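You operate a simulated robot arm through the tools that you are given. There is no shell and no other tool. Be economical: measure what you need, move in short steps, check, and stop when the job is done.

The job below is to be done with a simulated robot arm. You get a single attempt, and the scene is never put back.

Task
Move the grey insert to socket 57 and fit the yellow insert in socket 26.
Fine: suction off and red bar to FREE first; bar to HOLD and suction on again after.

The check looks at the end state, three seconds after you hand in, the way a careful person would. Anything else that was tipped, shoved, dropped, spilled or broken makes it a failure.

Robot
A 6-joint arm with a two-finger parallel gripper, fixed in place. Base frame: the origin is at the foot of the arm, x ahead of it, y to its left, z up; the work surface is at about z = 0.82. Units: m, degrees, N and s.
With the tool pointing down near the work surface it reaches from about 0.24 to 0.64 m from the base axis. Its first joint turns from -66.0 to 66.0 degrees. Payload 2.7 kg.
Tool frame: the origin (TCP) lies between the finger pads and is the grasp point; the fingertips stand 0.023 m ahead of it; z points along the fingers, y is the line along which they close. Largest opening 0.094 m; finger width 0.038, thickness 0.01; the body of the gripper, 0.054 by 0.096 m, starts 0.039 m behind the TCP.
Orientation is that of the tool frame in the base frame, as a unit quaternion [w, x, y, z]. With the fingers straight down and closing along the base's y, the tool's x points along the base's -x, its y along +y and its z along -z.

Tools
- The arm moves only by the tool jog_arm. Its argument "targets" is a list of rows, each a list of 6 numbers: the shift along the base's x, y, z in mm, then the turn, a rotation vector about the base's x, y, z in degrees. In form: [[dx, dy, dz, wx, wy, wz], ...]. A call has 1 to 20 rows; each row shifts and turns the commanded pose from where the row before left it. "gripper" is the gripper command, from -1 (fully open) to 1 (shut), values between in proportion, set as the call begins (left out, the last holds). Each row takes 0.2 s and may step no farther than 0.05 m and 8.6 degrees from the row before; otherwise, or with a gripper value out of range, the whole call is refused. A pose out of reach is approached as far as the arm can. The call stops where the force on the tool passes 70 N (or 10 N more than at its start, if that is more) or the arm is blocked; 0.2 s more then pass. The fingers move at their own pace (about 0.045 m/s each) and stop on an object; they squeeze with about 44 N. The grip force told is the motor's: it shows also when the fingers shut on nothing. Time passes only in rows, and 0.2 s behind the last, so rows that do not move let the fingers close. The reply holds the time, the measured pose of the TCP, the force on the tool along the base axes, the opening and the grip force, in the units named above and with some noise, and new pictures: "views" is both (left out), scene, wrist or none.
- Cameras (640 x 400 px; columns grow to the right, rows downward): "scene" is fixed at [0.0452, -0.4121, 1.4223]; the picture's right is [0.94, -0.33, 0.00], its down [-0.16, -0.45, -0.88] and it looks along [0.29, 0.83, -0.48] (base axes); focal length 340 px, centre (320, 200). "wrist" rides on the gripper at [0.087, 0.016, -0.074] in the tool frame; the picture's right is [-0.18, 0.98, 0.00], its down [-0.58, -0.11, -0.81] and it looks along [-0.79, -0.15, 0.59] (tool axes); focal length 243 px, centre (320, 200). There is no depth. A picture from a camera that has moved, and an enlarged one, comes with that camera's place and axes in the base frame and with its lens. The place of the scene camera against the robot may be out by one fixed shift of up to 0.012 m in any direction.
- inspect(camera, box): a new picture of the part [left, top, right, bottom] of that camera's present view, enlarged. It takes no simulated time.
- sign_off(): hands the job in; it is judged then, once.

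Work in short steps. Places have to be worked out from the pictures, the camera data and where the tool is seen: move nearer, look again, correct. Check each grasp and each placing, and mend what went wrong. You have 120 turns and 170 pictures in all, those below and enlarged ones among them. Open the gripper and draw the arm clear of the work before you hand the job in, unless the task says otherwise; then end with one line.

The tools are called after ">>>" by a JSON object that holds its "api" and its "payload". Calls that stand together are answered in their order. jog_arm: Moves the arm, as the interface text tells. Its arguments: {"type":"object","properties":{"targets":{"type":"array","items":{"type":"array","items":{"type":"number"}}},"gripper":{"type":"number"},"views":{"type":"string","enum":["both","scene","wrist","none"]}},"required":["targets"]} The other tools are called the same way: inspect (camera, box) takes an enlarged picture of a part of a camera's view; sign_off () hands the job in.

At the start:

```text
time: 0.0
tool_pos: [0.251, 0.2541, 1.2016]
tcp_rot: [0.0, 0.0, 1.0, 0.002]
ft_force: [0.0, -0.5, 0.4]
gripper_width: 0.094
finger_force: 0.1
```

scene: 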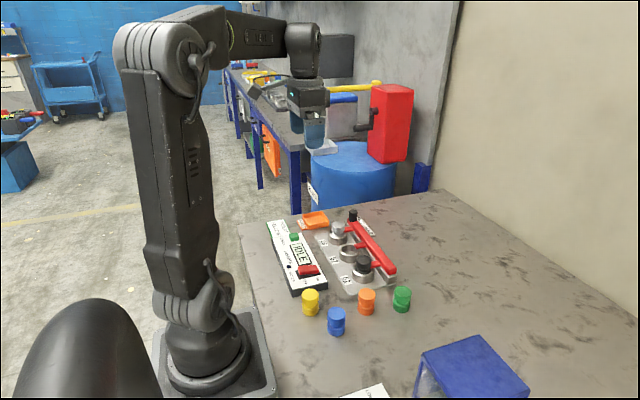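
wrist: 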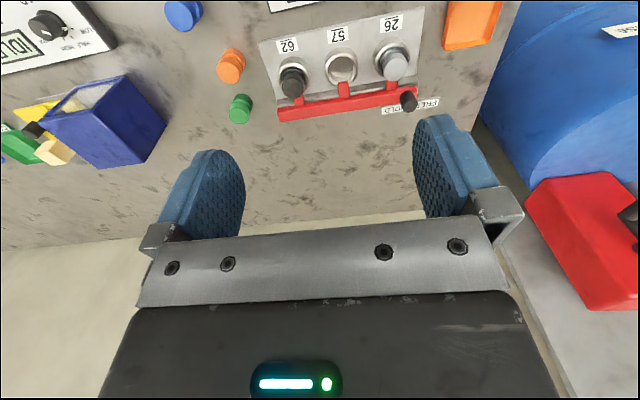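

I'll look closer at the fixture and the control box in both views before moving.

>>> {"api": "inspect", "payload": {"camera": "scene", "box": [250, 200, 420, 306]}}

>>> {"api": "inspect", "payload": {"camera": "wrist", "box": [230, 0, 520, 140]}}

>>> {"api": "inspect", "payload": {"camera": "scene", "box": [290, 270, 540, 400]}}

```text
3.76 times, centred on (335, 253) of scene
camera zoom: at [0.0452, -0.4121, 1.4223], right [0.94, -0.33, 0.0], down [-0.16, -0.45, -0.88], along [0.29, 0.83, -0.48], focal length 1281 px, centre (264, 0)
```

zoom: 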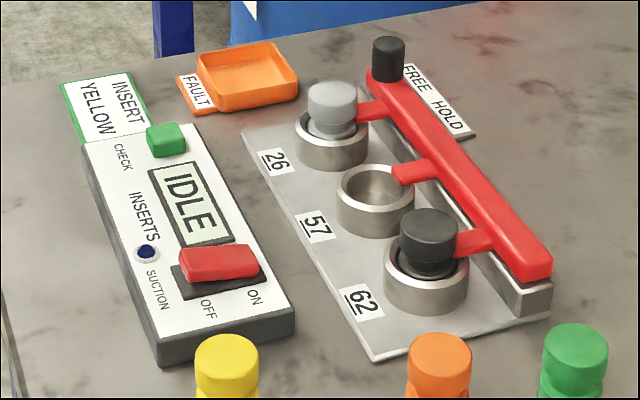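

```text
2.21 times, centred on (375, 70) of wrist
camera zoom: at [0.1663, 0.2695, 1.2757], right [0.18, 0.98, 0.0], down [0.58, -0.11, 0.81], along [0.79, -0.15, -0.59], focal length 535 px, centre (199, 487)
```

zoom: 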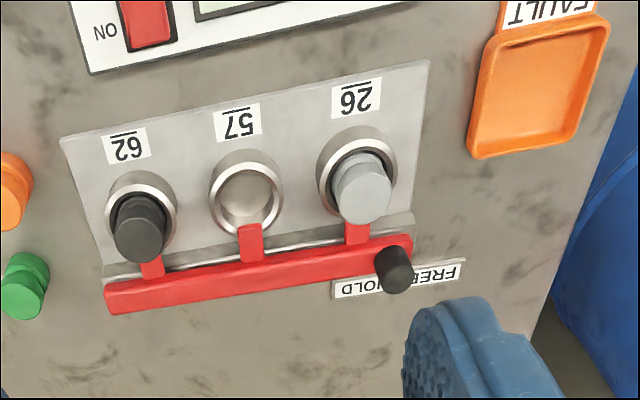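

```text
2.56 times, centred on (415, 335) of scene
camera zoom: at [0.0452, -0.4121, 1.4223], right [0.94, -0.33, 0.0], down [-0.16, -0.45, -0.88], along [0.29, 0.83, -0.48], focal length 871 px, centre (77, -146)
```

zoom: 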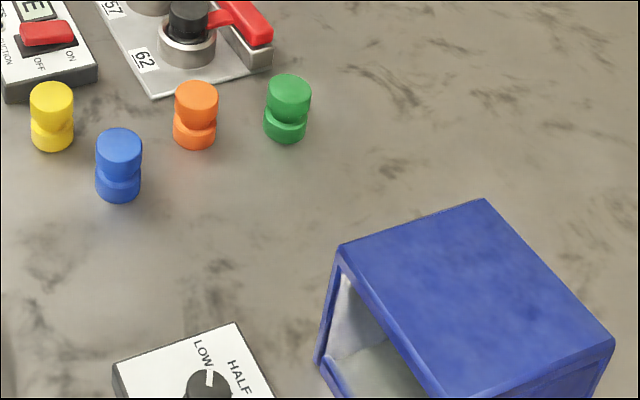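

The grey insert sits in 26 at about (0.367, 0.35), socket 57 is at about (0.372, 0.267), the bar knob at about (0.43, 0.377), and the switch box at about (0.23, 0.22). I'll lower and pitch the wrist camera down for a better look.

>>> {"api": "jog_arm", "payload": {"targets": [[0, 0, -30, 0, 8.3, 0], [0, 0, -30, 0, 8.3, 0], [0, 0, -30, 0, 8.3, 0], [0, 0, 0, 0, 0, 0]], "views": "both"}}

```text
time: 1.0
tool_pos: [0.252, 0.2537, 1.1109]
tcp_rot: [-0.217, -0.001, 0.976, 0.001]
ft_force: [-0.4, 0.2, 0.1]
gripper_width: 0.0941
finger_force: 0.2
camera wrist: at [0.2057, 0.2686, 1.215], right [0.17, 0.98, -0.07], down [0.87, -0.11, 0.49], along [0.47, -0.15, -0.87], focal length 243 px, centre (320, 200)
```

scene: 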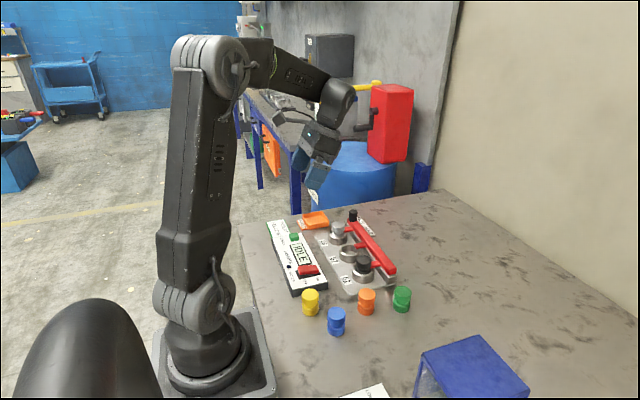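
wrist: 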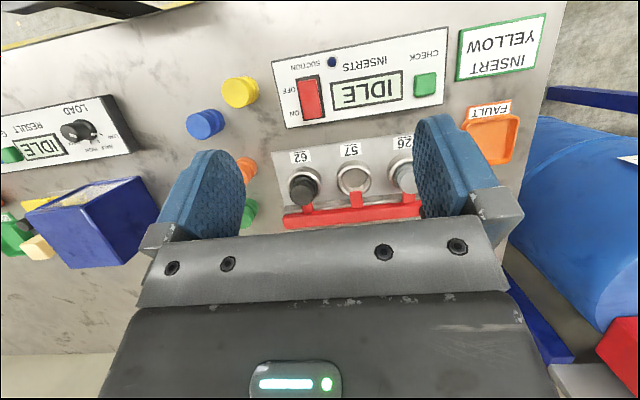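

>>> {"api": "inspect", "payload": {"camera": "wrist", "box": [260, 20, 460, 145]}}

>>> {"api": "inspect", "payload": {"camera": "wrist", "box": [260, 120, 440, 232]}}

>>> {"api": "inspect", "payload": {"camera": "scene", "box": [280, 240, 340, 278]}}

>>> {"api": "inspect", "payload": {"camera": "scene", "box": [320, 200, 408, 255]}}

```text
3.20 times, centred on (360, 82) of wrist
camera zoom: at [0.2057, 0.2686, 1.215], right [0.17, 0.98, -0.07], down [0.87, -0.11, 0.49], along [0.47, -0.15, -0.87], focal length 776 px, centre (192, 576)
```

zoom: 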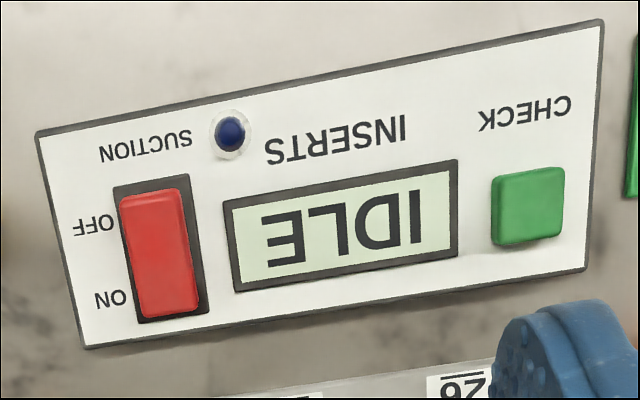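

```text
3.56 times, centred on (350, 176) of wrist
camera zoom: at [0.2057, 0.2686, 1.215], right [0.17, 0.98, -0.07], down [0.87, -0.11, 0.49], along [0.47, -0.15, -0.87], focal length 863 px, centre (213, 285)
```

zoom: 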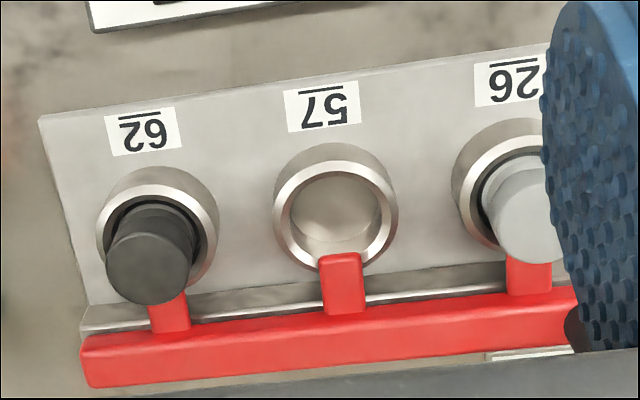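

```text
10.53 times, centred on (310, 259) of scene
camera zoom: at [0.0452, -0.4121, 1.4223], right [0.94, -0.33, 0.0], down [-0.16, -0.45, -0.88], along [0.29, 0.83, -0.48], focal length 3580 px, centre (425, -421)
```

zoom: 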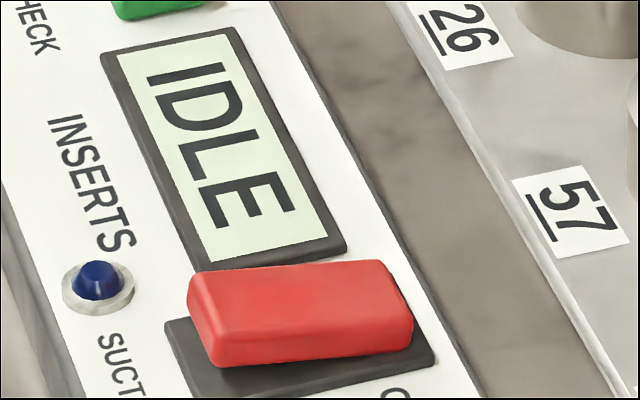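

```text
7.27 times, centred on (364, 228) of scene
camera zoom: at [0.0452, -0.4121, 1.4223], right [0.94, -0.33, 0.0], down [-0.16, -0.45, -0.88], along [0.29, 0.83, -0.48], focal length 2474 px, centre (0, 0)
```

zoom: 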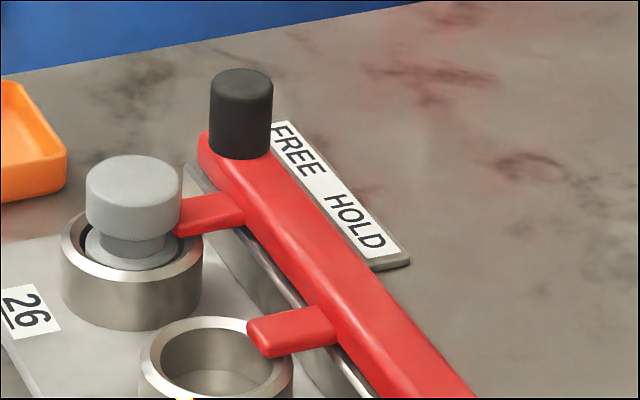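

The rocker has its OFF end (toward the base) raised, so it is ON. It lies from about x 0.217 to 0.265 at y 0.22. The bar's knob is beside HOLD. I'll level the tool, close the fingers, and hover above the OFF end.

>>> {"api": "jog_arm", "payload": {"targets": [[-14, -11, -40, 0, -8.3, 0], [-14, -11, -40, 0, -8.3, 0], [-14, -12, -40, 0, -8.3, 0], [0, 0, -40, 0, 0, 0], [0, 0, -20, 0, 0, 0], [0, 0, 0, 0, 0, 0]], "gripper": 1}}

```text
time: 2.4
tool_pos: [0.2097, 0.2213, 0.9319]
tcp_rot: [0.001, -0.001, 1.0, 0.001]
ft_force: [-0.8, -0.3, -0.9]
gripper_width: 0.0
finger_force: 34.2
camera wrist: at [0.1232, 0.237, 1.0063], right [0.18, 0.98, 0.0], down [0.58, -0.11, 0.81], along [0.79, -0.15, -0.59], focal length 243 px, centre (320, 200)
```

scene: 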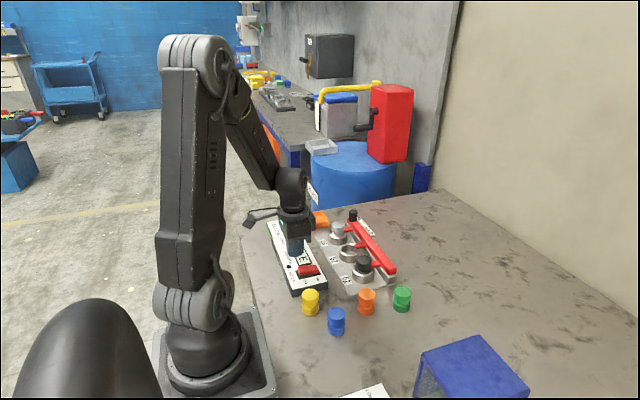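
wrist: 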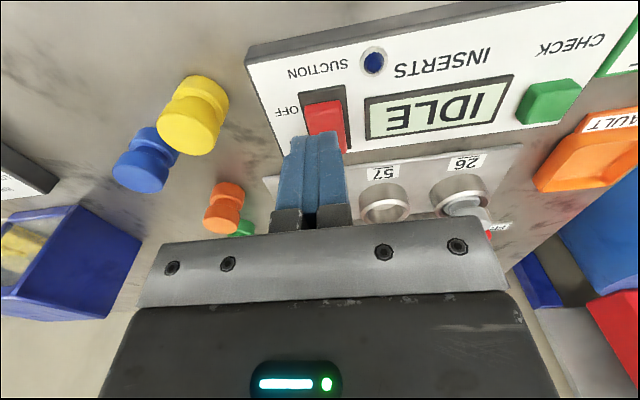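

The tip is aligned with the OFF end (rocker edge at x≈0.213, y≈0.221). I'll descend in small steps, letting the force stop guard the move.

>>> {"api": "jog_arm", "payload": {"targets": [[0, 0, -20, 0, 0, 0], [0, 0, -15, 0, 0, 0], [0, 0, -4, 0, 0, 0], [0, 0, -4, 0, 0, 0], [0, 0, -3, 0, 0, 0], [0, 0, 0, 0, 0, 0]], "views": "wrist"}}

```text
time: 3.8
tool_pos: [0.209, 0.2224, 0.8866]
tcp_rot: [0.0, 0.0, 1.0, 0.001]
ft_force: [-0.7, -1.5, 1.0]
gripper_width: 0.0001
finger_force: 42.5
camera wrist: at [0.123, 0.2372, 0.9609], right [0.18, 0.98, 0.0], down [0.58, -0.11, 0.81], along [0.79, -0.15, -0.59], focal length 243 px, centre (320, 200)
```

wrist: 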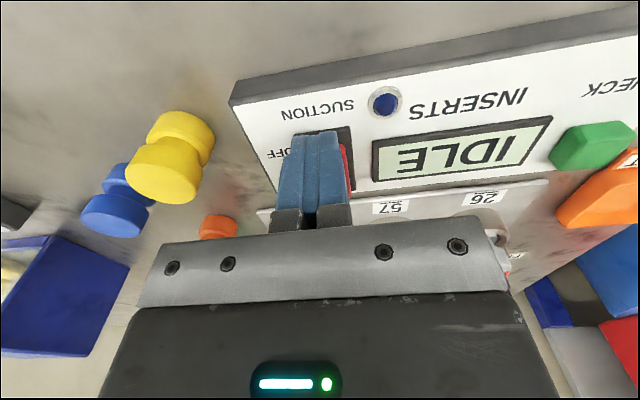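

No contact yet (tip at about 0.864), so I continue down in 2–3 mm steps.

>>> {"api": "jog_arm", "payload": {"targets": [[0, 0, -3, 0, 0, 0], [0, 0, -3, 0, 0, 0], [0, 0, -2, 0, 0, 0], [0, 0, -2, 0, 0, 0], [0, 0, 0, 0, 0, 0]], "views": "wrist"}}

```text
time: 4.6
tool_pos: [0.2093, 0.2214, 0.8813]
tcp_rot: [0.001, -0.002, 1.0, 0.002]
ft_force: [-9.3, -4.1, 18.4]
gripper_width: 0.0002
finger_force: 41.9
stopped in row 4: the force on the tool passed its limit (the readings are from after the stop); the commanded pose is now the measured one
camera wrist: at [0.1238, 0.2364, 0.9559], right [0.18, 0.98, 0.01], down [0.58, -0.11, 0.81], along [0.79, -0.14, -0.59], focal length 243 px, centre (320, 200)
```

wrist: 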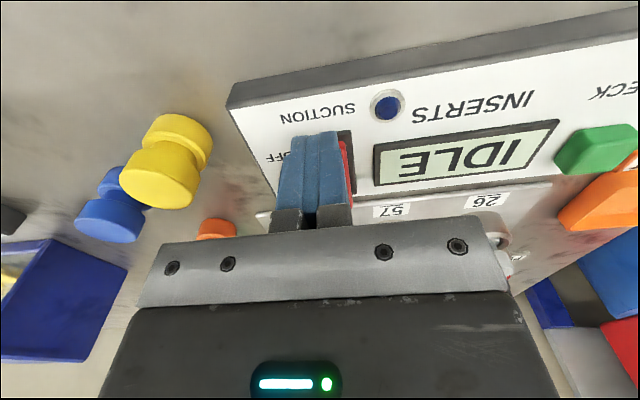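

The force limit tripped at a tip height of about 0.858. I'll back off and look at the rocker.

>>> {"api": "jog_arm", "payload": {"targets": [[0, 0, 30, 0, 0, 0], [0, 0, 30, 0, 0, 0], [-20, 0, 30, 0, 8, 0], [0, 0, 20, 0, 8, 0], [0, 0, 0, 0, 0, 0]], "views": "both"}}

>>> {"api": "inspect", "payload": {"camera": "wrist", "box": [260, 0, 580, 200]}}

>>> {"api": "inspect", "payload": {"camera": "scene", "box": [280, 240, 340, 278]}}

```text
time: 5.8
tool_pos: [0.1909, 0.2203, 0.9918]
tcp_rot: [-0.139, -0.002, 0.99, 0.003]
ft_force: [-0.2, 0.1, 0.5]
gripper_width: 0.0
finger_force: 42.7
camera wrist: at [0.1274, 0.2358, 1.0865], right [0.18, 0.98, -0.04], down [0.78, -0.11, 0.62], along [0.6, -0.14, -0.79], focal length 243 px, centre (320, 200)
```

scene: 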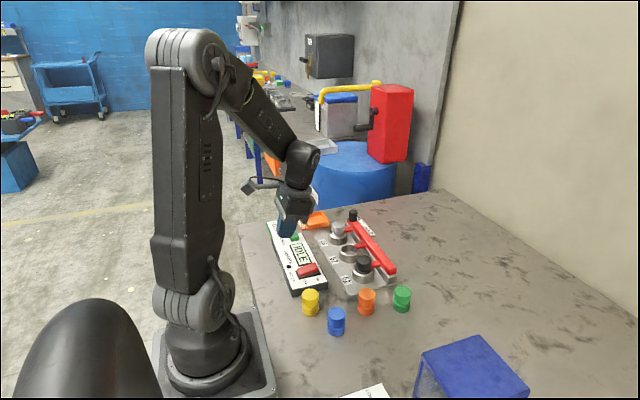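
wrist: 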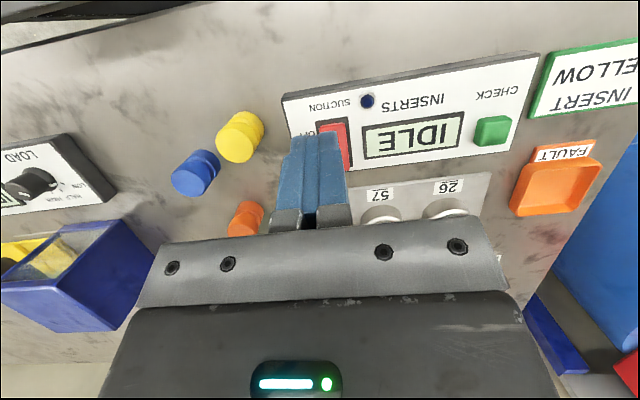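

```text
2.00 times, centred on (420, 100) of wrist
camera zoom: at [0.1274, 0.2358, 1.0865], right [0.18, 0.98, -0.04], down [0.78, -0.11, 0.62], along [0.6, -0.14, -0.79], focal length 485 px, centre (120, 400)
```

zoom: 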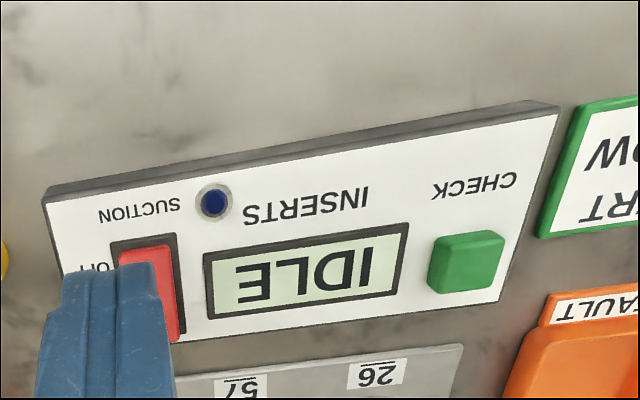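

```text
10.53 times, centred on (310, 259) of scene
camera zoom: at [0.0452, -0.4121, 1.4223], right [0.94, -0.33, 0.0], down [-0.16, -0.45, -0.88], along [0.29, 0.83, -0.48], focal length 3580 px, centre (425, -421)
```

zoom: 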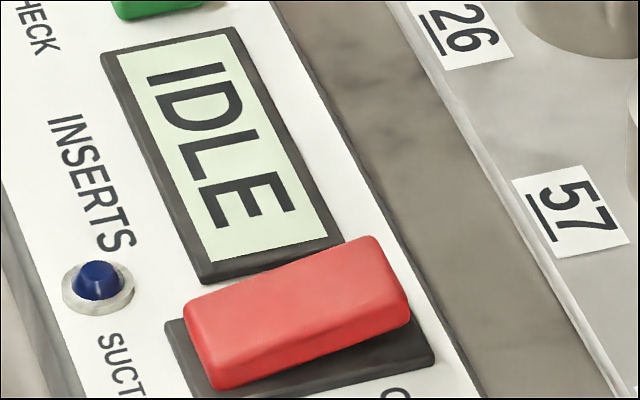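

The rocker is now tilted with the OFF end down, so suction is off. Next I'll open the gripper and move toward the bar knob to measure it.

>>> {"api": "jog_arm", "payload": {"targets": [[35, 30, 10, 0, -8, 0], [35, 30, 10, 0, -8, 0], [35, 40, 0, 0, 0, 0], [35, 45, 0, 0, 0, 0], [0, 0, 0, 0, 0, 0]], "gripper": -1}}

>>> {"api": "inspect", "payload": {"camera": "wrist", "box": [180, 0, 500, 200]}}

```text
refused: row 3 steps farther than a row can; nothing moved
```

```text
2.00 times, centred on (340, 100) of wrist
camera zoom: at [0.1274, 0.2358, 1.0865], right [0.18, 0.98, -0.04], down [0.78, -0.11, 0.62], along [0.6, -0.14, -0.79], focal length 485 px, centre (280, 400)
```

zoom: 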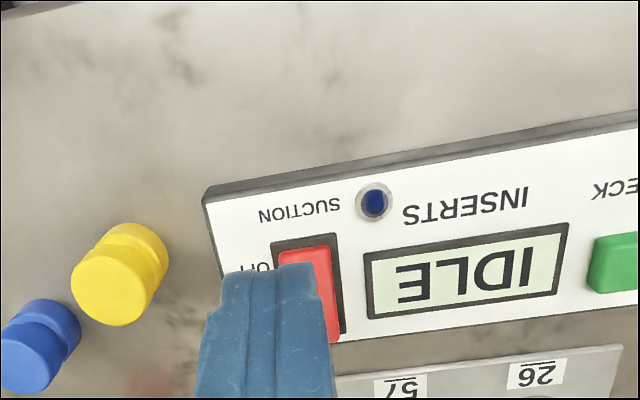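

The rows were too long, so I repeat the move with smaller steps.

>>> {"api": "jog_arm", "payload": {"targets": [[30, 28, 10, 0, -8, 0], [30, 28, 10, 0, -8, 0], [30, 28, 0, 0, 0, 0], [30, 28, 0, 0, 0, 0], [20, 30, 0, 0, 0, 0], [0, 0, 0, 0, 0, 0]], "gripper": -1}}

>>> {"api": "inspect", "payload": {"camera": "wrist", "box": [180, 0, 500, 200]}}

```text
time: 7.2
tool_pos: [0.3342, 0.3628, 1.0142]
tcp_rot: [0.002, -0.002, 1.0, 0.002]
ft_force: [-0.1, -0.1, 0.2]
gripper_width: 0.094
finger_force: 0.0
camera wrist: at [0.2479, 0.3774, 1.0867], right [0.18, 0.98, 0.01], down [0.58, -0.11, 0.81], along [0.8, -0.14, -0.59], focal length 243 px, centre (320, 200)
```

scene: 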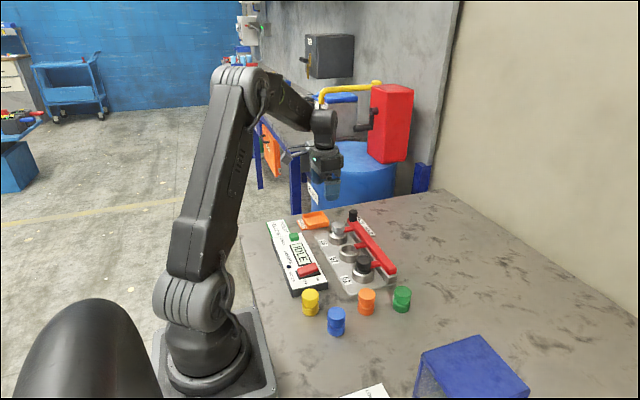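
wrist: 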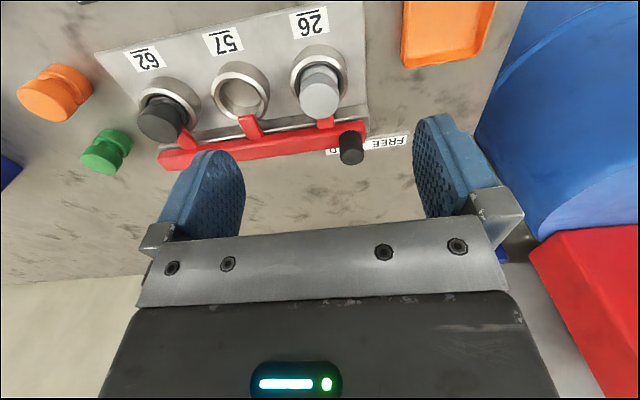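

```text
2.00 times, centred on (340, 100) of wrist
camera zoom: at [0.2479, 0.3774, 1.0867], right [0.18, 0.98, 0.01], down [0.58, -0.11, 0.81], along [0.8, -0.14, -0.59], focal length 485 px, centre (280, 400)
```

zoom: 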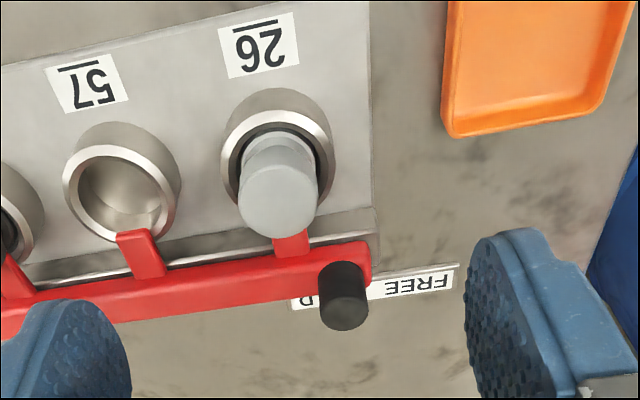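

The knob works out to about (0.430, 0.380), top z≈0.90, with the bar top at about 0.875. I'll move above it with the fingers part-open to form a cage.

>>> {"api": "jog_arm", "payload": {"targets": [[32, 6, -10, 0, 0, 0], [32, 6, -15, 0, 0, 0], [32, 5, -20, 0, 0, 0], [0, 0, 0, 0, 0, 0], [0, 0, 0, 0, 0, 0]], "gripper": -0.1}}

>>> {"api": "inspect", "payload": {"camera": "scene", "box": [300, 150, 420, 225]}}

>>> {"api": "inspect", "payload": {"camera": "wrist", "box": [220, 60, 480, 222]}}

```text
time: 8.4
tool_pos: [0.4281, 0.3799, 0.9667]
tcp_rot: [0.001, -0.002, 1.0, 0.002]
ft_force: [0.5, 0.7, -0.4]
gripper_width: 0.0516
finger_force: 0.0
camera wrist: at [0.3408, 0.3949, 1.041], right [0.18, 0.98, 0.01], down [0.58, -0.11, 0.81], along [0.8, -0.14, -0.59], focal length 243 px, centre (320, 200)
```

scene: 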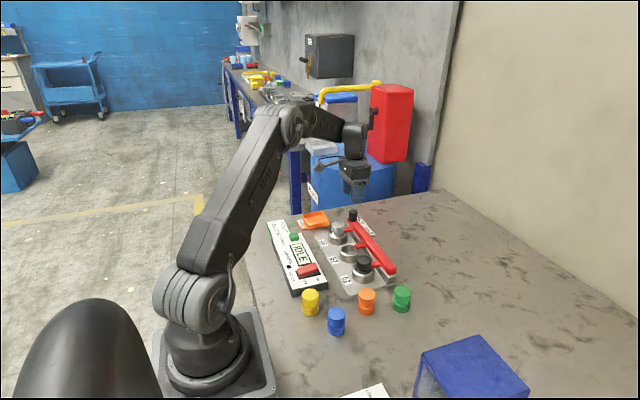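
wrist: 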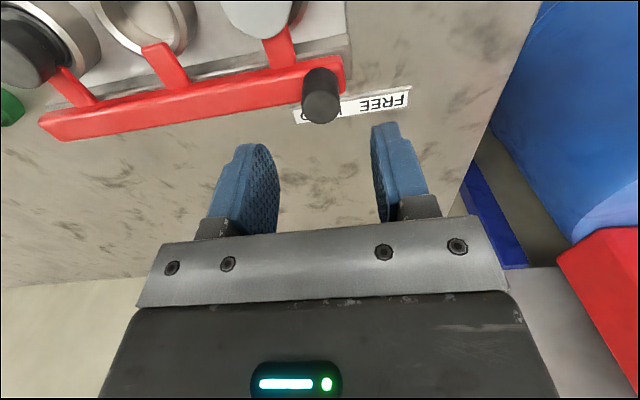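

```text
5.33 times, centred on (360, 188) of scene
camera zoom: at [0.0452, -0.4121, 1.4223], right [0.94, -0.33, 0.0], down [-0.16, -0.45, -0.88], along [0.29, 0.83, -0.48], focal length 1814 px, centre (107, 267)
```

zoom: 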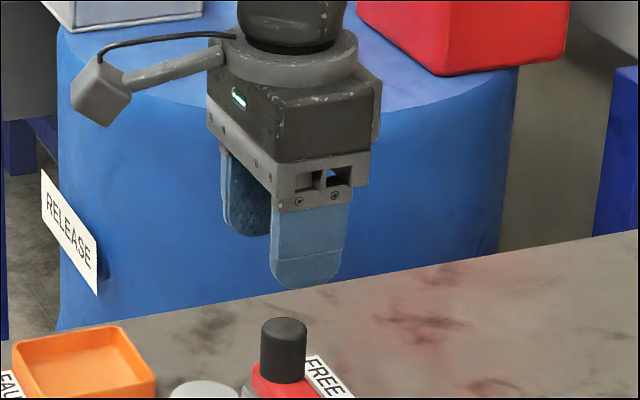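

```text
2.46 times, centred on (350, 141) of wrist
camera zoom: at [0.3408, 0.3949, 1.041], right [0.18, 0.98, 0.01], down [0.58, -0.11, 0.81], along [0.8, -0.14, -0.59], focal length 597 px, centre (246, 345)
```

zoom: 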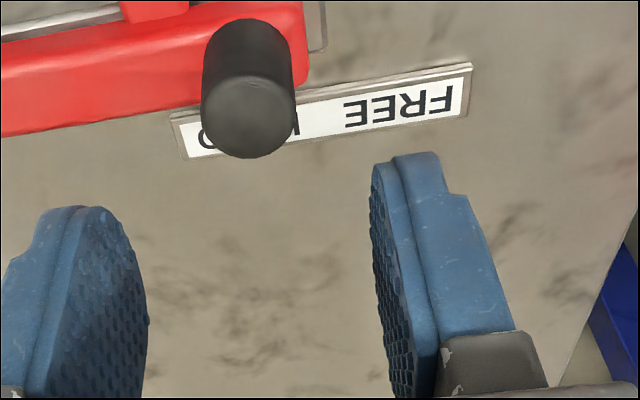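

Triangulating two wrist views puts the knob top at (0.4285, 0.380, 0.904), directly under the TCP. I descend so the fingers cage it with tips at about 0.885.

>>> {"api": "jog_arm", "payload": {"targets": [[0, 0, -20, 0, 0, 0], [0, 0, -20, 0, 0, 0], [0, 0, -10, 0, 0, 0], [0, 0, -8, 0, 0, 0], [0, 0, 0, 0, 0, 0]]}}

>>> {"api": "inspect", "payload": {"camera": "scene", "box": [310, 180, 430, 255]}}

```text
time: 9.6
tool_pos: [0.4274, 0.3824, 0.9097]
tcp_rot: [0.002, -0.002, 1.0, 0.002]
ft_force: [0.2, 0.7, 0.6]
gripper_width: 0.0516
finger_force: 0.1
camera wrist: at [0.3406, 0.3968, 0.9828], right [0.18, 0.98, 0.01], down [0.58, -0.11, 0.81], along [0.8, -0.14, -0.59], focal length 243 px, centre (320, 200)
```

scene: 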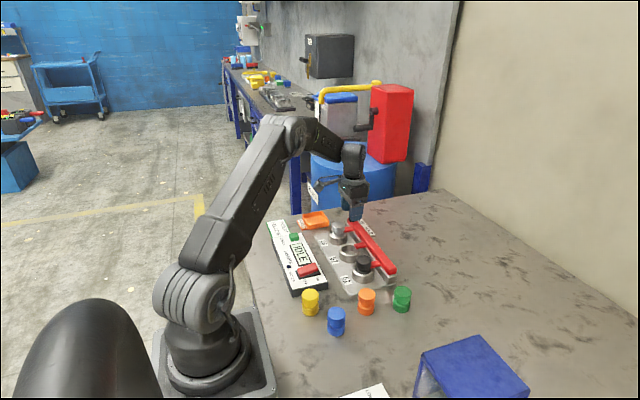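
wrist: 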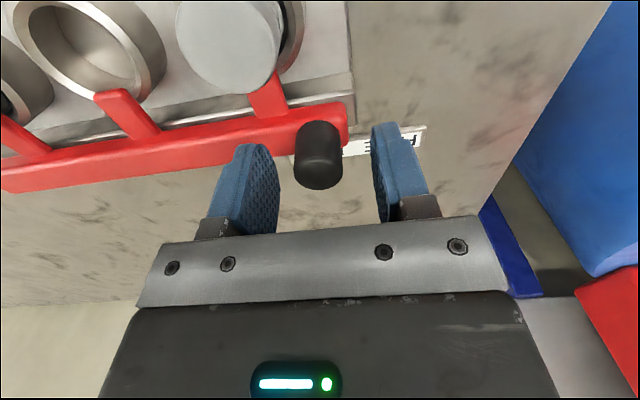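

```text
5.33 times, centred on (370, 218) of scene
camera zoom: at [0.0452, -0.4121, 1.4223], right [0.94, -0.33, 0.0], down [-0.16, -0.45, -0.88], along [0.29, 0.83, -0.48], focal length 1814 px, centre (53, 107)
```

zoom: 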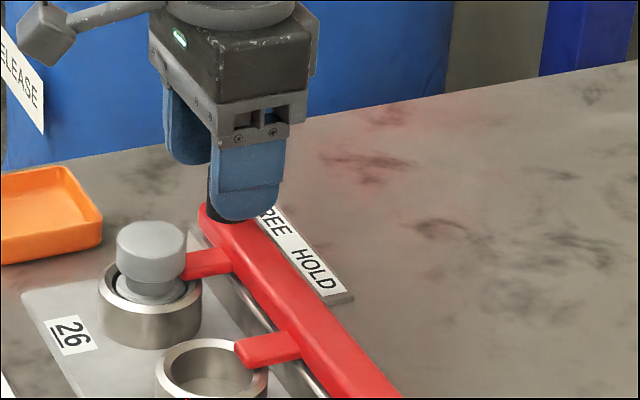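

The knob is caged between the fingers. I push along +y in small steps under force guard.

>>> {"api": "jog_arm", "payload": {"targets": [[0, 8, 0, 0, 0, 0], [0, 6, 0, 0, 0, 0], [0, 6, 0, 0, 0, 0], [0, 6, 0, 0, 0, 0], [0, 6, 0, 0, 0, 0], [0, 0, 0, 0, 0, 0]]}}

>>> {"api": "inspect", "payload": {"camera": "scene", "box": [310, 180, 430, 255]}}

```text
time: 11.0
tool_pos: [0.4274, 0.4132, 0.9069]
tcp_rot: [0.002, -0.001, 1.0, 0.003]
ft_force: [0.0, 0.0, 0.0]
gripper_width: 0.0516
finger_force: 0.0
camera wrist: at [0.3409, 0.4279, 0.9812], right [0.18, 0.98, 0.01], down [0.58, -0.11, 0.81], along [0.8, -0.14, -0.59], focal length 243 px, centre (320, 200)
```

scene: 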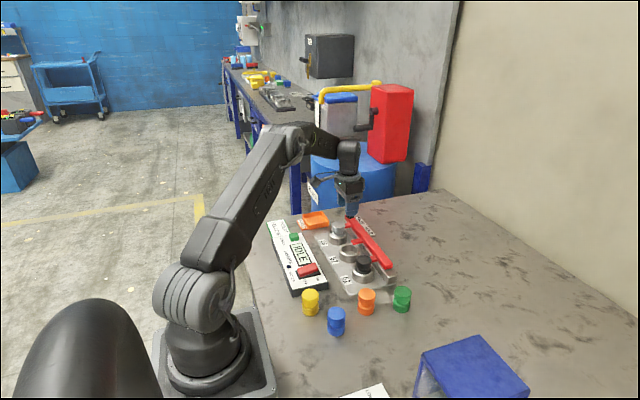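
wrist: 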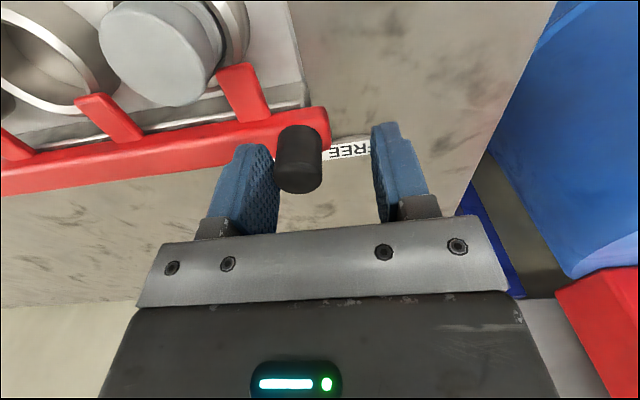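

```text
5.33 times, centred on (370, 218) of scene
camera zoom: at [0.0452, -0.4121, 1.4223], right [0.94, -0.33, 0.0], down [-0.16, -0.45, -0.88], along [0.29, 0.83, -0.48], focal length 1814 px, centre (53, 107)
```

zoom: 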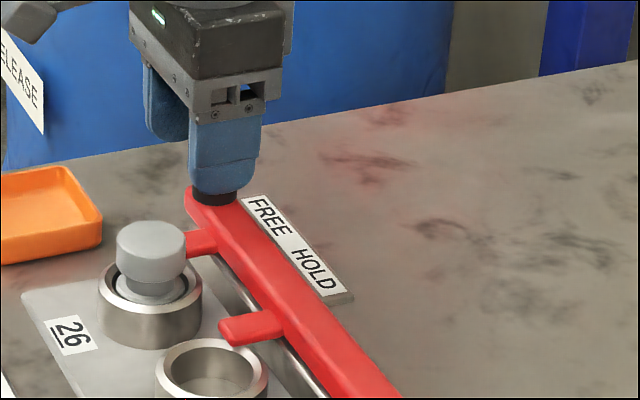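

The bar slid about 20 mm with almost no resistance and the holding fingers are moving off the inserts. I keep going toward the FREE stop.

>>> {"api": "jog_arm", "payload": {"targets": [[0, 5, 0, 0, 0, 0], [0, 5, 0, 0, 0, 0], [0, 4, 0, 0, 0, 0], [0, 0, 0, 0, 0, 0]], "views": "wrist"}}

>>> {"api": "inspect", "payload": {"camera": "scene", "box": [310, 180, 430, 255]}}

```text
time: 12.0
tool_pos: [0.4258, 0.4286, 0.908]
tcp_rot: [0.002, -0.001, 1.0, 0.003]
ft_force: [0.0, -0.6, 0.5]
gripper_width: 0.052
finger_force: 0.2
camera wrist: at [0.3399, 0.4426, 0.9825], right [0.18, 0.98, 0.01], down [0.58, -0.11, 0.81], along [0.8, -0.14, -0.59], focal length 243 px, centre (320, 200)
```

wrist: 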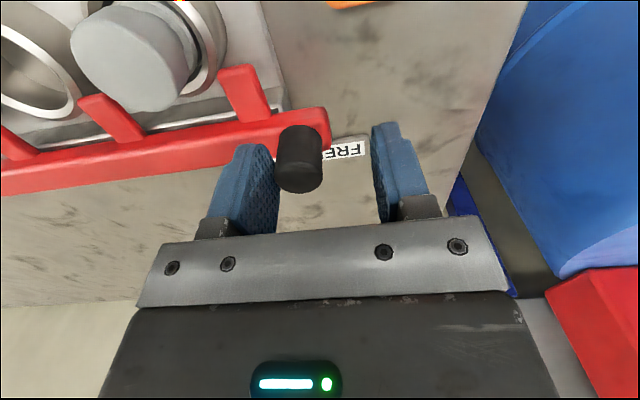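

```text
5.33 times, centred on (370, 218) of scene
camera zoom: at [0.0452, -0.4121, 1.4223], right [0.94, -0.33, 0.0], down [-0.16, -0.45, -0.88], along [0.29, 0.83, -0.48], focal length 1814 px, centre (53, 107)
```

zoom: 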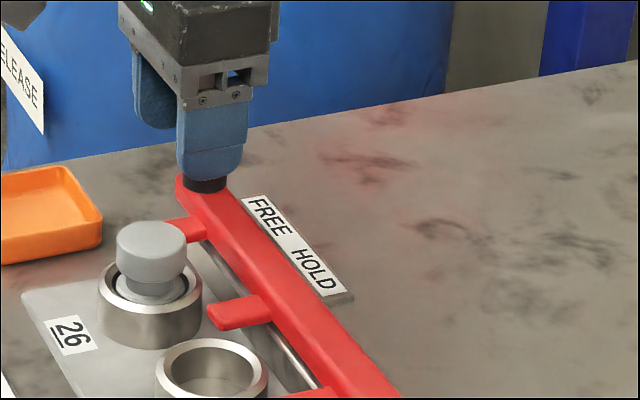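

The bar is still sliding freely, so I continue to the stop.

>>> {"api": "jog_arm", "payload": {"targets": [[0, 4, 0, 0, 0, 0], [0, 4, 0, 0, 0, 0], [0, 4, 0, 0, 0, 0], [0, 0, 0, 0, 0, 0]], "views": "none"}}

>>> {"api": "inspect", "payload": {"camera": "scene", "box": [310, 180, 430, 255]}}

```text
time: 13.0
tool_pos: [0.4278, 0.4372, 0.9083]
tcp_rot: [0.0, -0.001, 1.0, 0.002]
ft_force: [0.4, -11.2, 1.1]
gripper_width: 0.0565
finger_force: 5.4
```

```text
5.33 times, centred on (370, 218) of scene
camera zoom: at [0.0452, -0.4124, 1.4222], right [0.94, -0.33, 0.0], down [-0.16, -0.45, -0.88], along [0.29, 0.83, -0.48], focal length 1814 px, centre (53, 107)
```

zoom: 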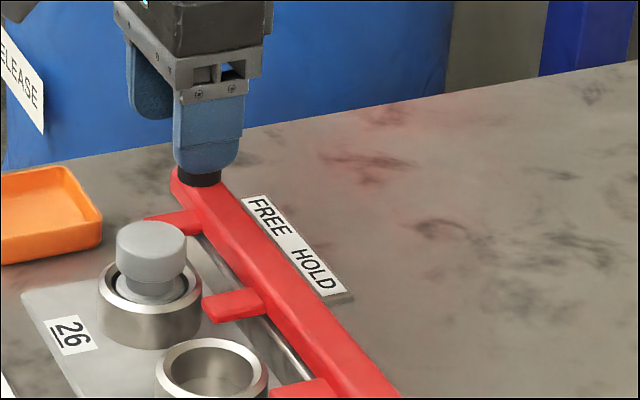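

The stop is reached (−11 N and the fingers give a little), and the holding fingers now sit midway between the sockets, so the bar is FREE. I back off, rise, and view the inserts from behind.

>>> {"api": "jog_arm", "payload": {"targets": [[0, -12, 0, 0, 0, 0], [0, 0, 40, 0, 0, 0], [-35, -20, 30, 0, 0, 0], [-40, -25, 0, 0, 0, 0], [-40, -25, 0, 0, 0, 0], [-30, -15, 0, 0, 0, 0], [0, 0, 0, 0, 0, 0]], "gripper": -0.2}}

>>> {"api": "inspect", "payload": {"camera": "wrist", "box": [160, 0, 480, 200]}}

>>> {"api": "inspect", "payload": {"camera": "scene", "box": [310, 200, 420, 269]}}

```text
refused: row 3 steps farther than a row can; nothing moved
```

```text
2.00 times, centred on (320, 100) of wrist
camera zoom: at [0.341, 0.4526, 0.9824], right [0.18, 0.98, 0.0], down [0.58, -0.11, 0.81], along [0.79, -0.14, -0.59], focal length 485 px, centre (320, 400)
```

zoom: 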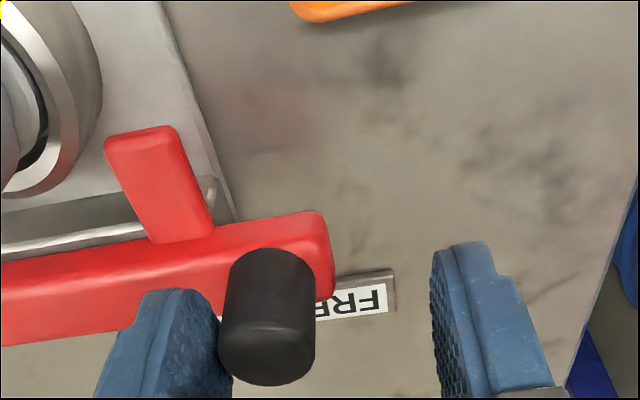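

```text
5.80 times, centred on (365, 234) of scene
camera zoom: at [0.0452, -0.4124, 1.4222], right [0.94, -0.33, 0.0], down [-0.16, -0.45, -0.88], along [0.29, 0.83, -0.48], focal length 1972 px, centre (59, 0)
```

zoom: 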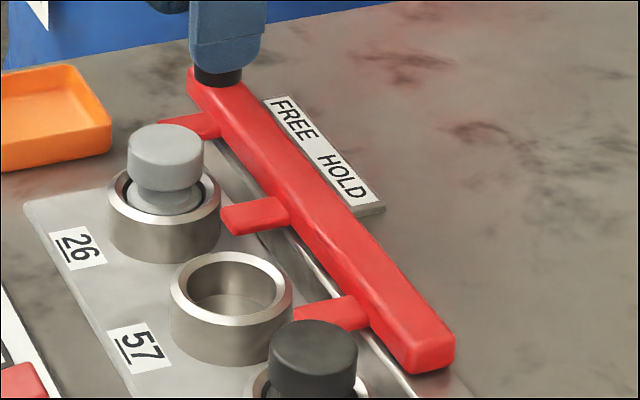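

One row was too long; I repeat with shorter steps.

>>> {"api": "jog_arm", "payload": {"targets": [[0, -12, 0, 0, 0, 0], [0, 0, 40, 0, 0, 0], [-30, -20, 30, 0, 0, 0], [-40, -25, 0, 0, 0, 0], [-40, -25, 0, 0, 0, 0], [-35, -15, 0, 0, 0, 0], [0, 0, 0, 0, 0, 0]], "gripper": -0.2}}

>>> {"api": "inspect", "payload": {"camera": "wrist", "box": [160, 0, 480, 200]}}

```text
time: 14.6
tool_pos: [0.2787, 0.3398, 0.9799]
tcp_rot: [0.002, -0.002, 1.0, 0.003]
ft_force: [0.3, -0.7, 0.6]
gripper_width: 0.0562
finger_force: 0.0
camera wrist: at [0.1924, 0.3546, 1.0543], right [0.18, 0.98, 0.01], down [0.58, -0.11, 0.81], along [0.8, -0.14, -0.59], focal length 243 px, centre (320, 200)
```

scene: 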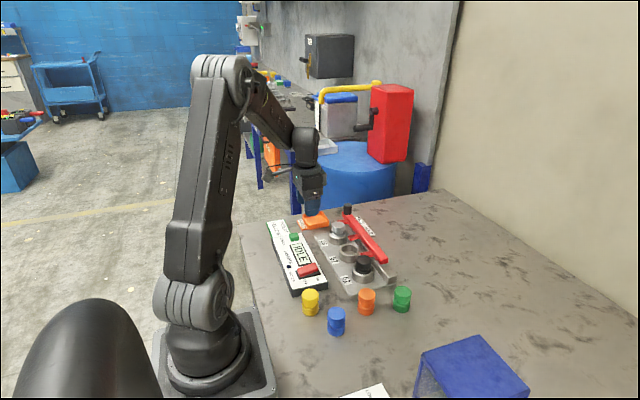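
wrist: 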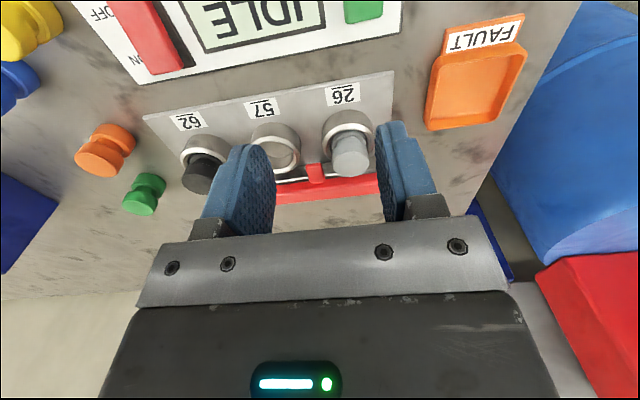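

```text
2.00 times, centred on (320, 100) of wrist
camera zoom: at [0.1924, 0.3546, 1.0543], right [0.18, 0.98, 0.01], down [0.58, -0.11, 0.81], along [0.8, -0.14, -0.59], focal length 485 px, centre (320, 400)
```

zoom: 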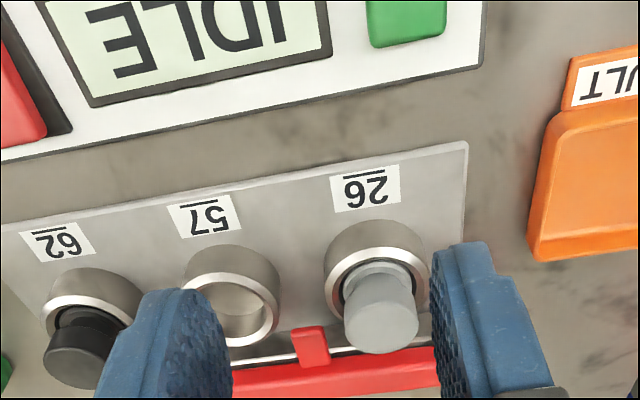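

Triangulating: grey top centre at about (0.3695, 0.3555, 0.883), socket 57 at about (0.366, 0.2785), rim z≈0.86. I narrow the gripper to about 42 mm so it clears the bar fingers, and hover over the grey insert.

>>> {"api": "jog_arm", "payload": {"targets": [[30, 5, 0, 0, 0, 0], [30, 5, 0, 0, 0, 0], [30, 5, -20, 0, 0, 0], [0, 0, -20, 0, 0, 0], [0, 0, 0, 0, 0, 0]], "gripper": 0.08}}

>>> {"api": "inspect", "payload": {"camera": "scene", "box": [300, 190, 400, 252]}}

```text
time: 15.8
tool_pos: [0.3724, 0.3556, 0.9364]
tcp_rot: [0.002, -0.002, 1.0, 0.002]
ft_force: [-0.4, 0.0, 1.1]
gripper_width: 0.0434
finger_force: 0.1
camera wrist: at [0.286, 0.371, 1.01], right [0.18, 0.98, 0.01], down [0.58, -0.11, 0.81], along [0.8, -0.14, -0.59], focal length 243 px, centre (320, 200)
```

scene: 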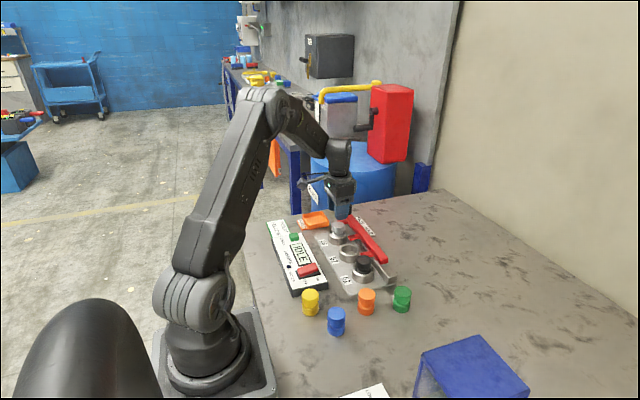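
wrist: 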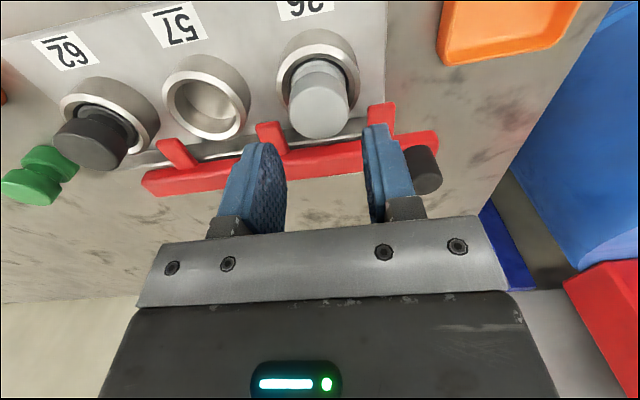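

```text
6.40 times, centred on (350, 221) of scene
camera zoom: at [0.0452, -0.4121, 1.4223], right [0.94, -0.33, 0.0], down [-0.16, -0.45, -0.88], along [0.29, 0.83, -0.48], focal length 2177 px, centre (128, 66)
```

zoom: 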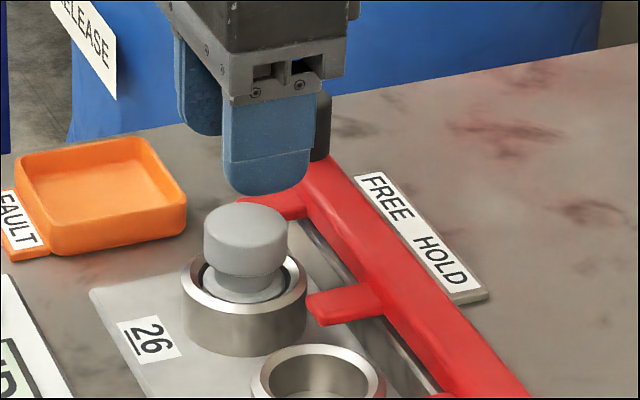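

The insert and gripper are aligned in y. I descend until the tips are just above the rim and close on the cap.

>>> {"api": "jog_arm", "payload": {"targets": [[-2, 1, -20, 0, 0, 0], [0, 0, -12, 0, 0, 0], [0, 0, -8, 0, 0, 0], [0, 0, 0, 0, 0, 0]], "views": "wrist"}}

>>> {"api": "inspect", "payload": {"camera": "scene", "box": [300, 190, 400, 252]}}

```text
time: 16.8
tool_pos: [0.3706, 0.3587, 0.896]
tcp_rot: [0.002, -0.001, 1.0, 0.003]
ft_force: [0.5, 0.1, 0.8]
gripper_width: 0.0435
finger_force: 0.6
camera wrist: at [0.2839, 0.3732, 0.97], right [0.18, 0.98, 0.01], down [0.58, -0.11, 0.81], along [0.8, -0.14, -0.59], focal length 243 px, centre (320, 200)
```

wrist: 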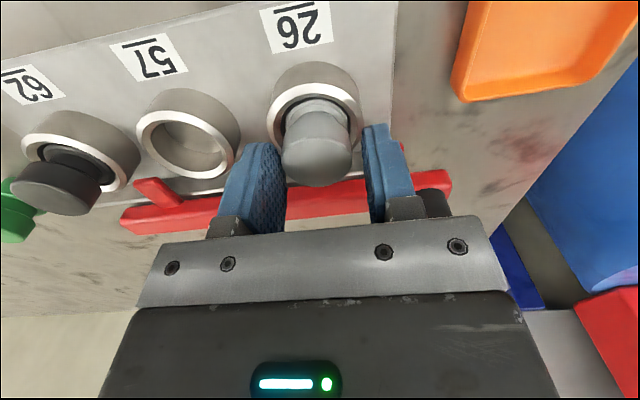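

```text
6.40 times, centred on (350, 221) of scene
camera zoom: at [0.0452, -0.4121, 1.4223], right [0.94, -0.33, 0.0], down [-0.16, -0.45, -0.88], along [0.29, 0.83, -0.48], focal length 2177 px, centre (128, 66)
```

zoom: 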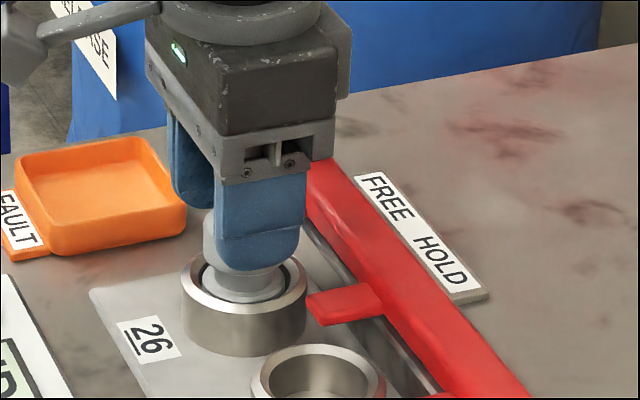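

Recalculating with this closer view gives the grey top at about (0.365, 0.359, 0.89). I shift −4 mm in x, lower 3 mm, and close.

>>> {"api": "jog_arm", "payload": {"targets": [[-4, 0, -3, 0, 0, 0], [0, 0, 0, 0, 0, 0]], "views": "none"}}

>>> {"api": "jog_arm", "payload": {"targets": [[0, 0, 0, 0, 0, 0], [0, 0, 0, 0, 0, 0], [0, 0, 0, 0, 0, 0]], "gripper": 1, "views": "wrist"}}

```text
time: 17.4
tool_pos: [0.367, 0.3568, 0.8942]
tcp_rot: [0.002, -0.002, 1.0, 0.003]
ft_force: [0.6, -0.4, -0.5]
gripper_width: 0.0432
finger_force: 0.1
```

```text
time: 18.2
tool_pos: [0.366, 0.3561, 0.8942]
tcp_rot: [0.002, -0.002, 1.0, 0.002]
ft_force: [-0.3, 0.9, -0.2]
gripper_width: 0.0363
finger_force: 44.3
camera wrist: at [0.28, 0.3719, 0.9677], right [0.18, 0.98, 0.01], down [0.58, -0.11, 0.81], along [0.8, -0.14, -0.59], focal length 243 px, centre (320, 200)
```

wrist: 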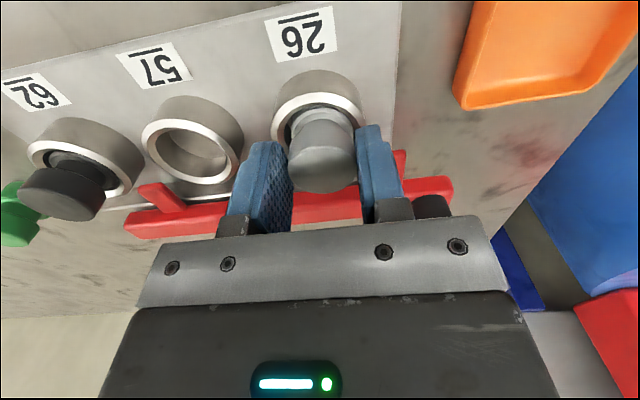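

Grey is gripped at 36 mm diameter with 44 N and negligible side force. I lift straight up slowly and record the wrist view.

>>> {"api": "jog_arm", "payload": {"targets": [[0, 0, 5, 0, 0, 0], [0, 0, 10, 0, 0, 0], [0, 0, 15, 0, 0, 0], [0, 0, 15, 0, 0, 0], [0, 0, 0, 0, 0, 0]]}}

>>> {"api": "inspect", "payload": {"camera": "wrist", "box": [140, 0, 460, 200]}}

>>> {"api": "inspect", "payload": {"camera": "scene", "box": [300, 190, 400, 252]}}

```text
time: 19.4
tool_pos: [0.366, 0.3568, 0.94]
tcp_rot: [0.002, -0.002, 1.0, 0.003]
ft_force: [0.2, -1.5, -1.4]
gripper_width: 0.0361
finger_force: 43.4
camera wrist: at [0.2798, 0.3725, 1.0149], right [0.18, 0.98, 0.01], down [0.58, -0.11, 0.81], along [0.8, -0.14, -0.59], focal length 243 px, centre (320, 200)
```

scene: 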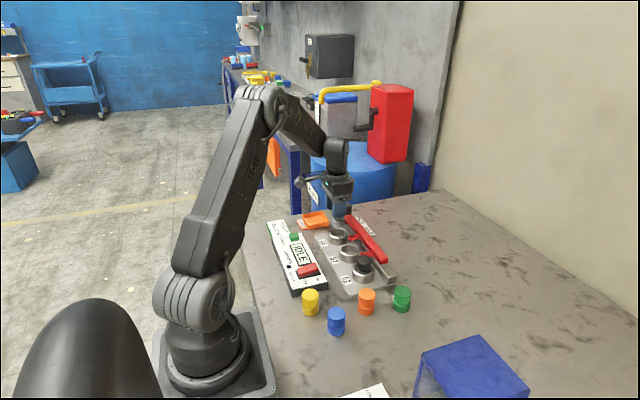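
wrist: 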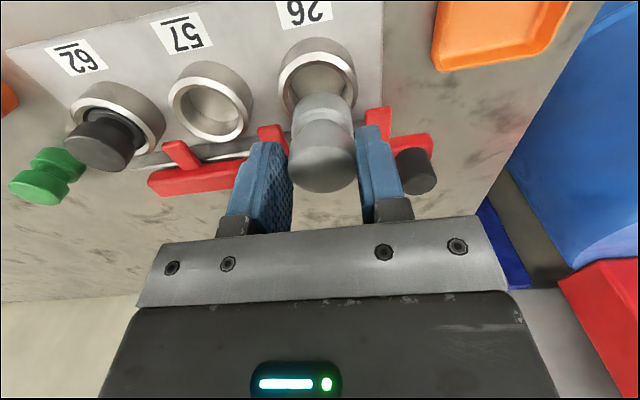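

```text
2.00 times, centred on (300, 100) of wrist
camera zoom: at [0.2798, 0.3725, 1.0149], right [0.18, 0.98, 0.01], down [0.58, -0.11, 0.81], along [0.8, -0.14, -0.59], focal length 485 px, centre (360, 400)
```

zoom: 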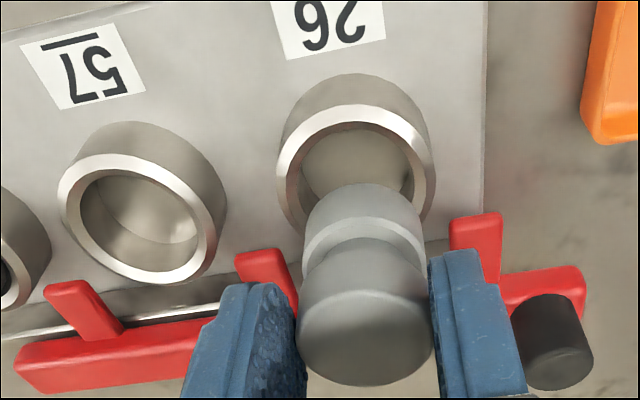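

```text
6.40 times, centred on (350, 221) of scene
camera zoom: at [0.0452, -0.4121, 1.4223], right [0.94, -0.33, 0.0], down [-0.16, -0.45, -0.88], along [0.29, 0.83, -0.48], focal length 2177 px, centre (128, 66)
```

zoom: 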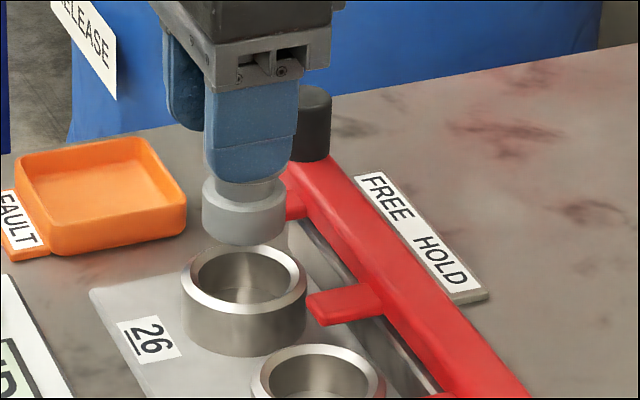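

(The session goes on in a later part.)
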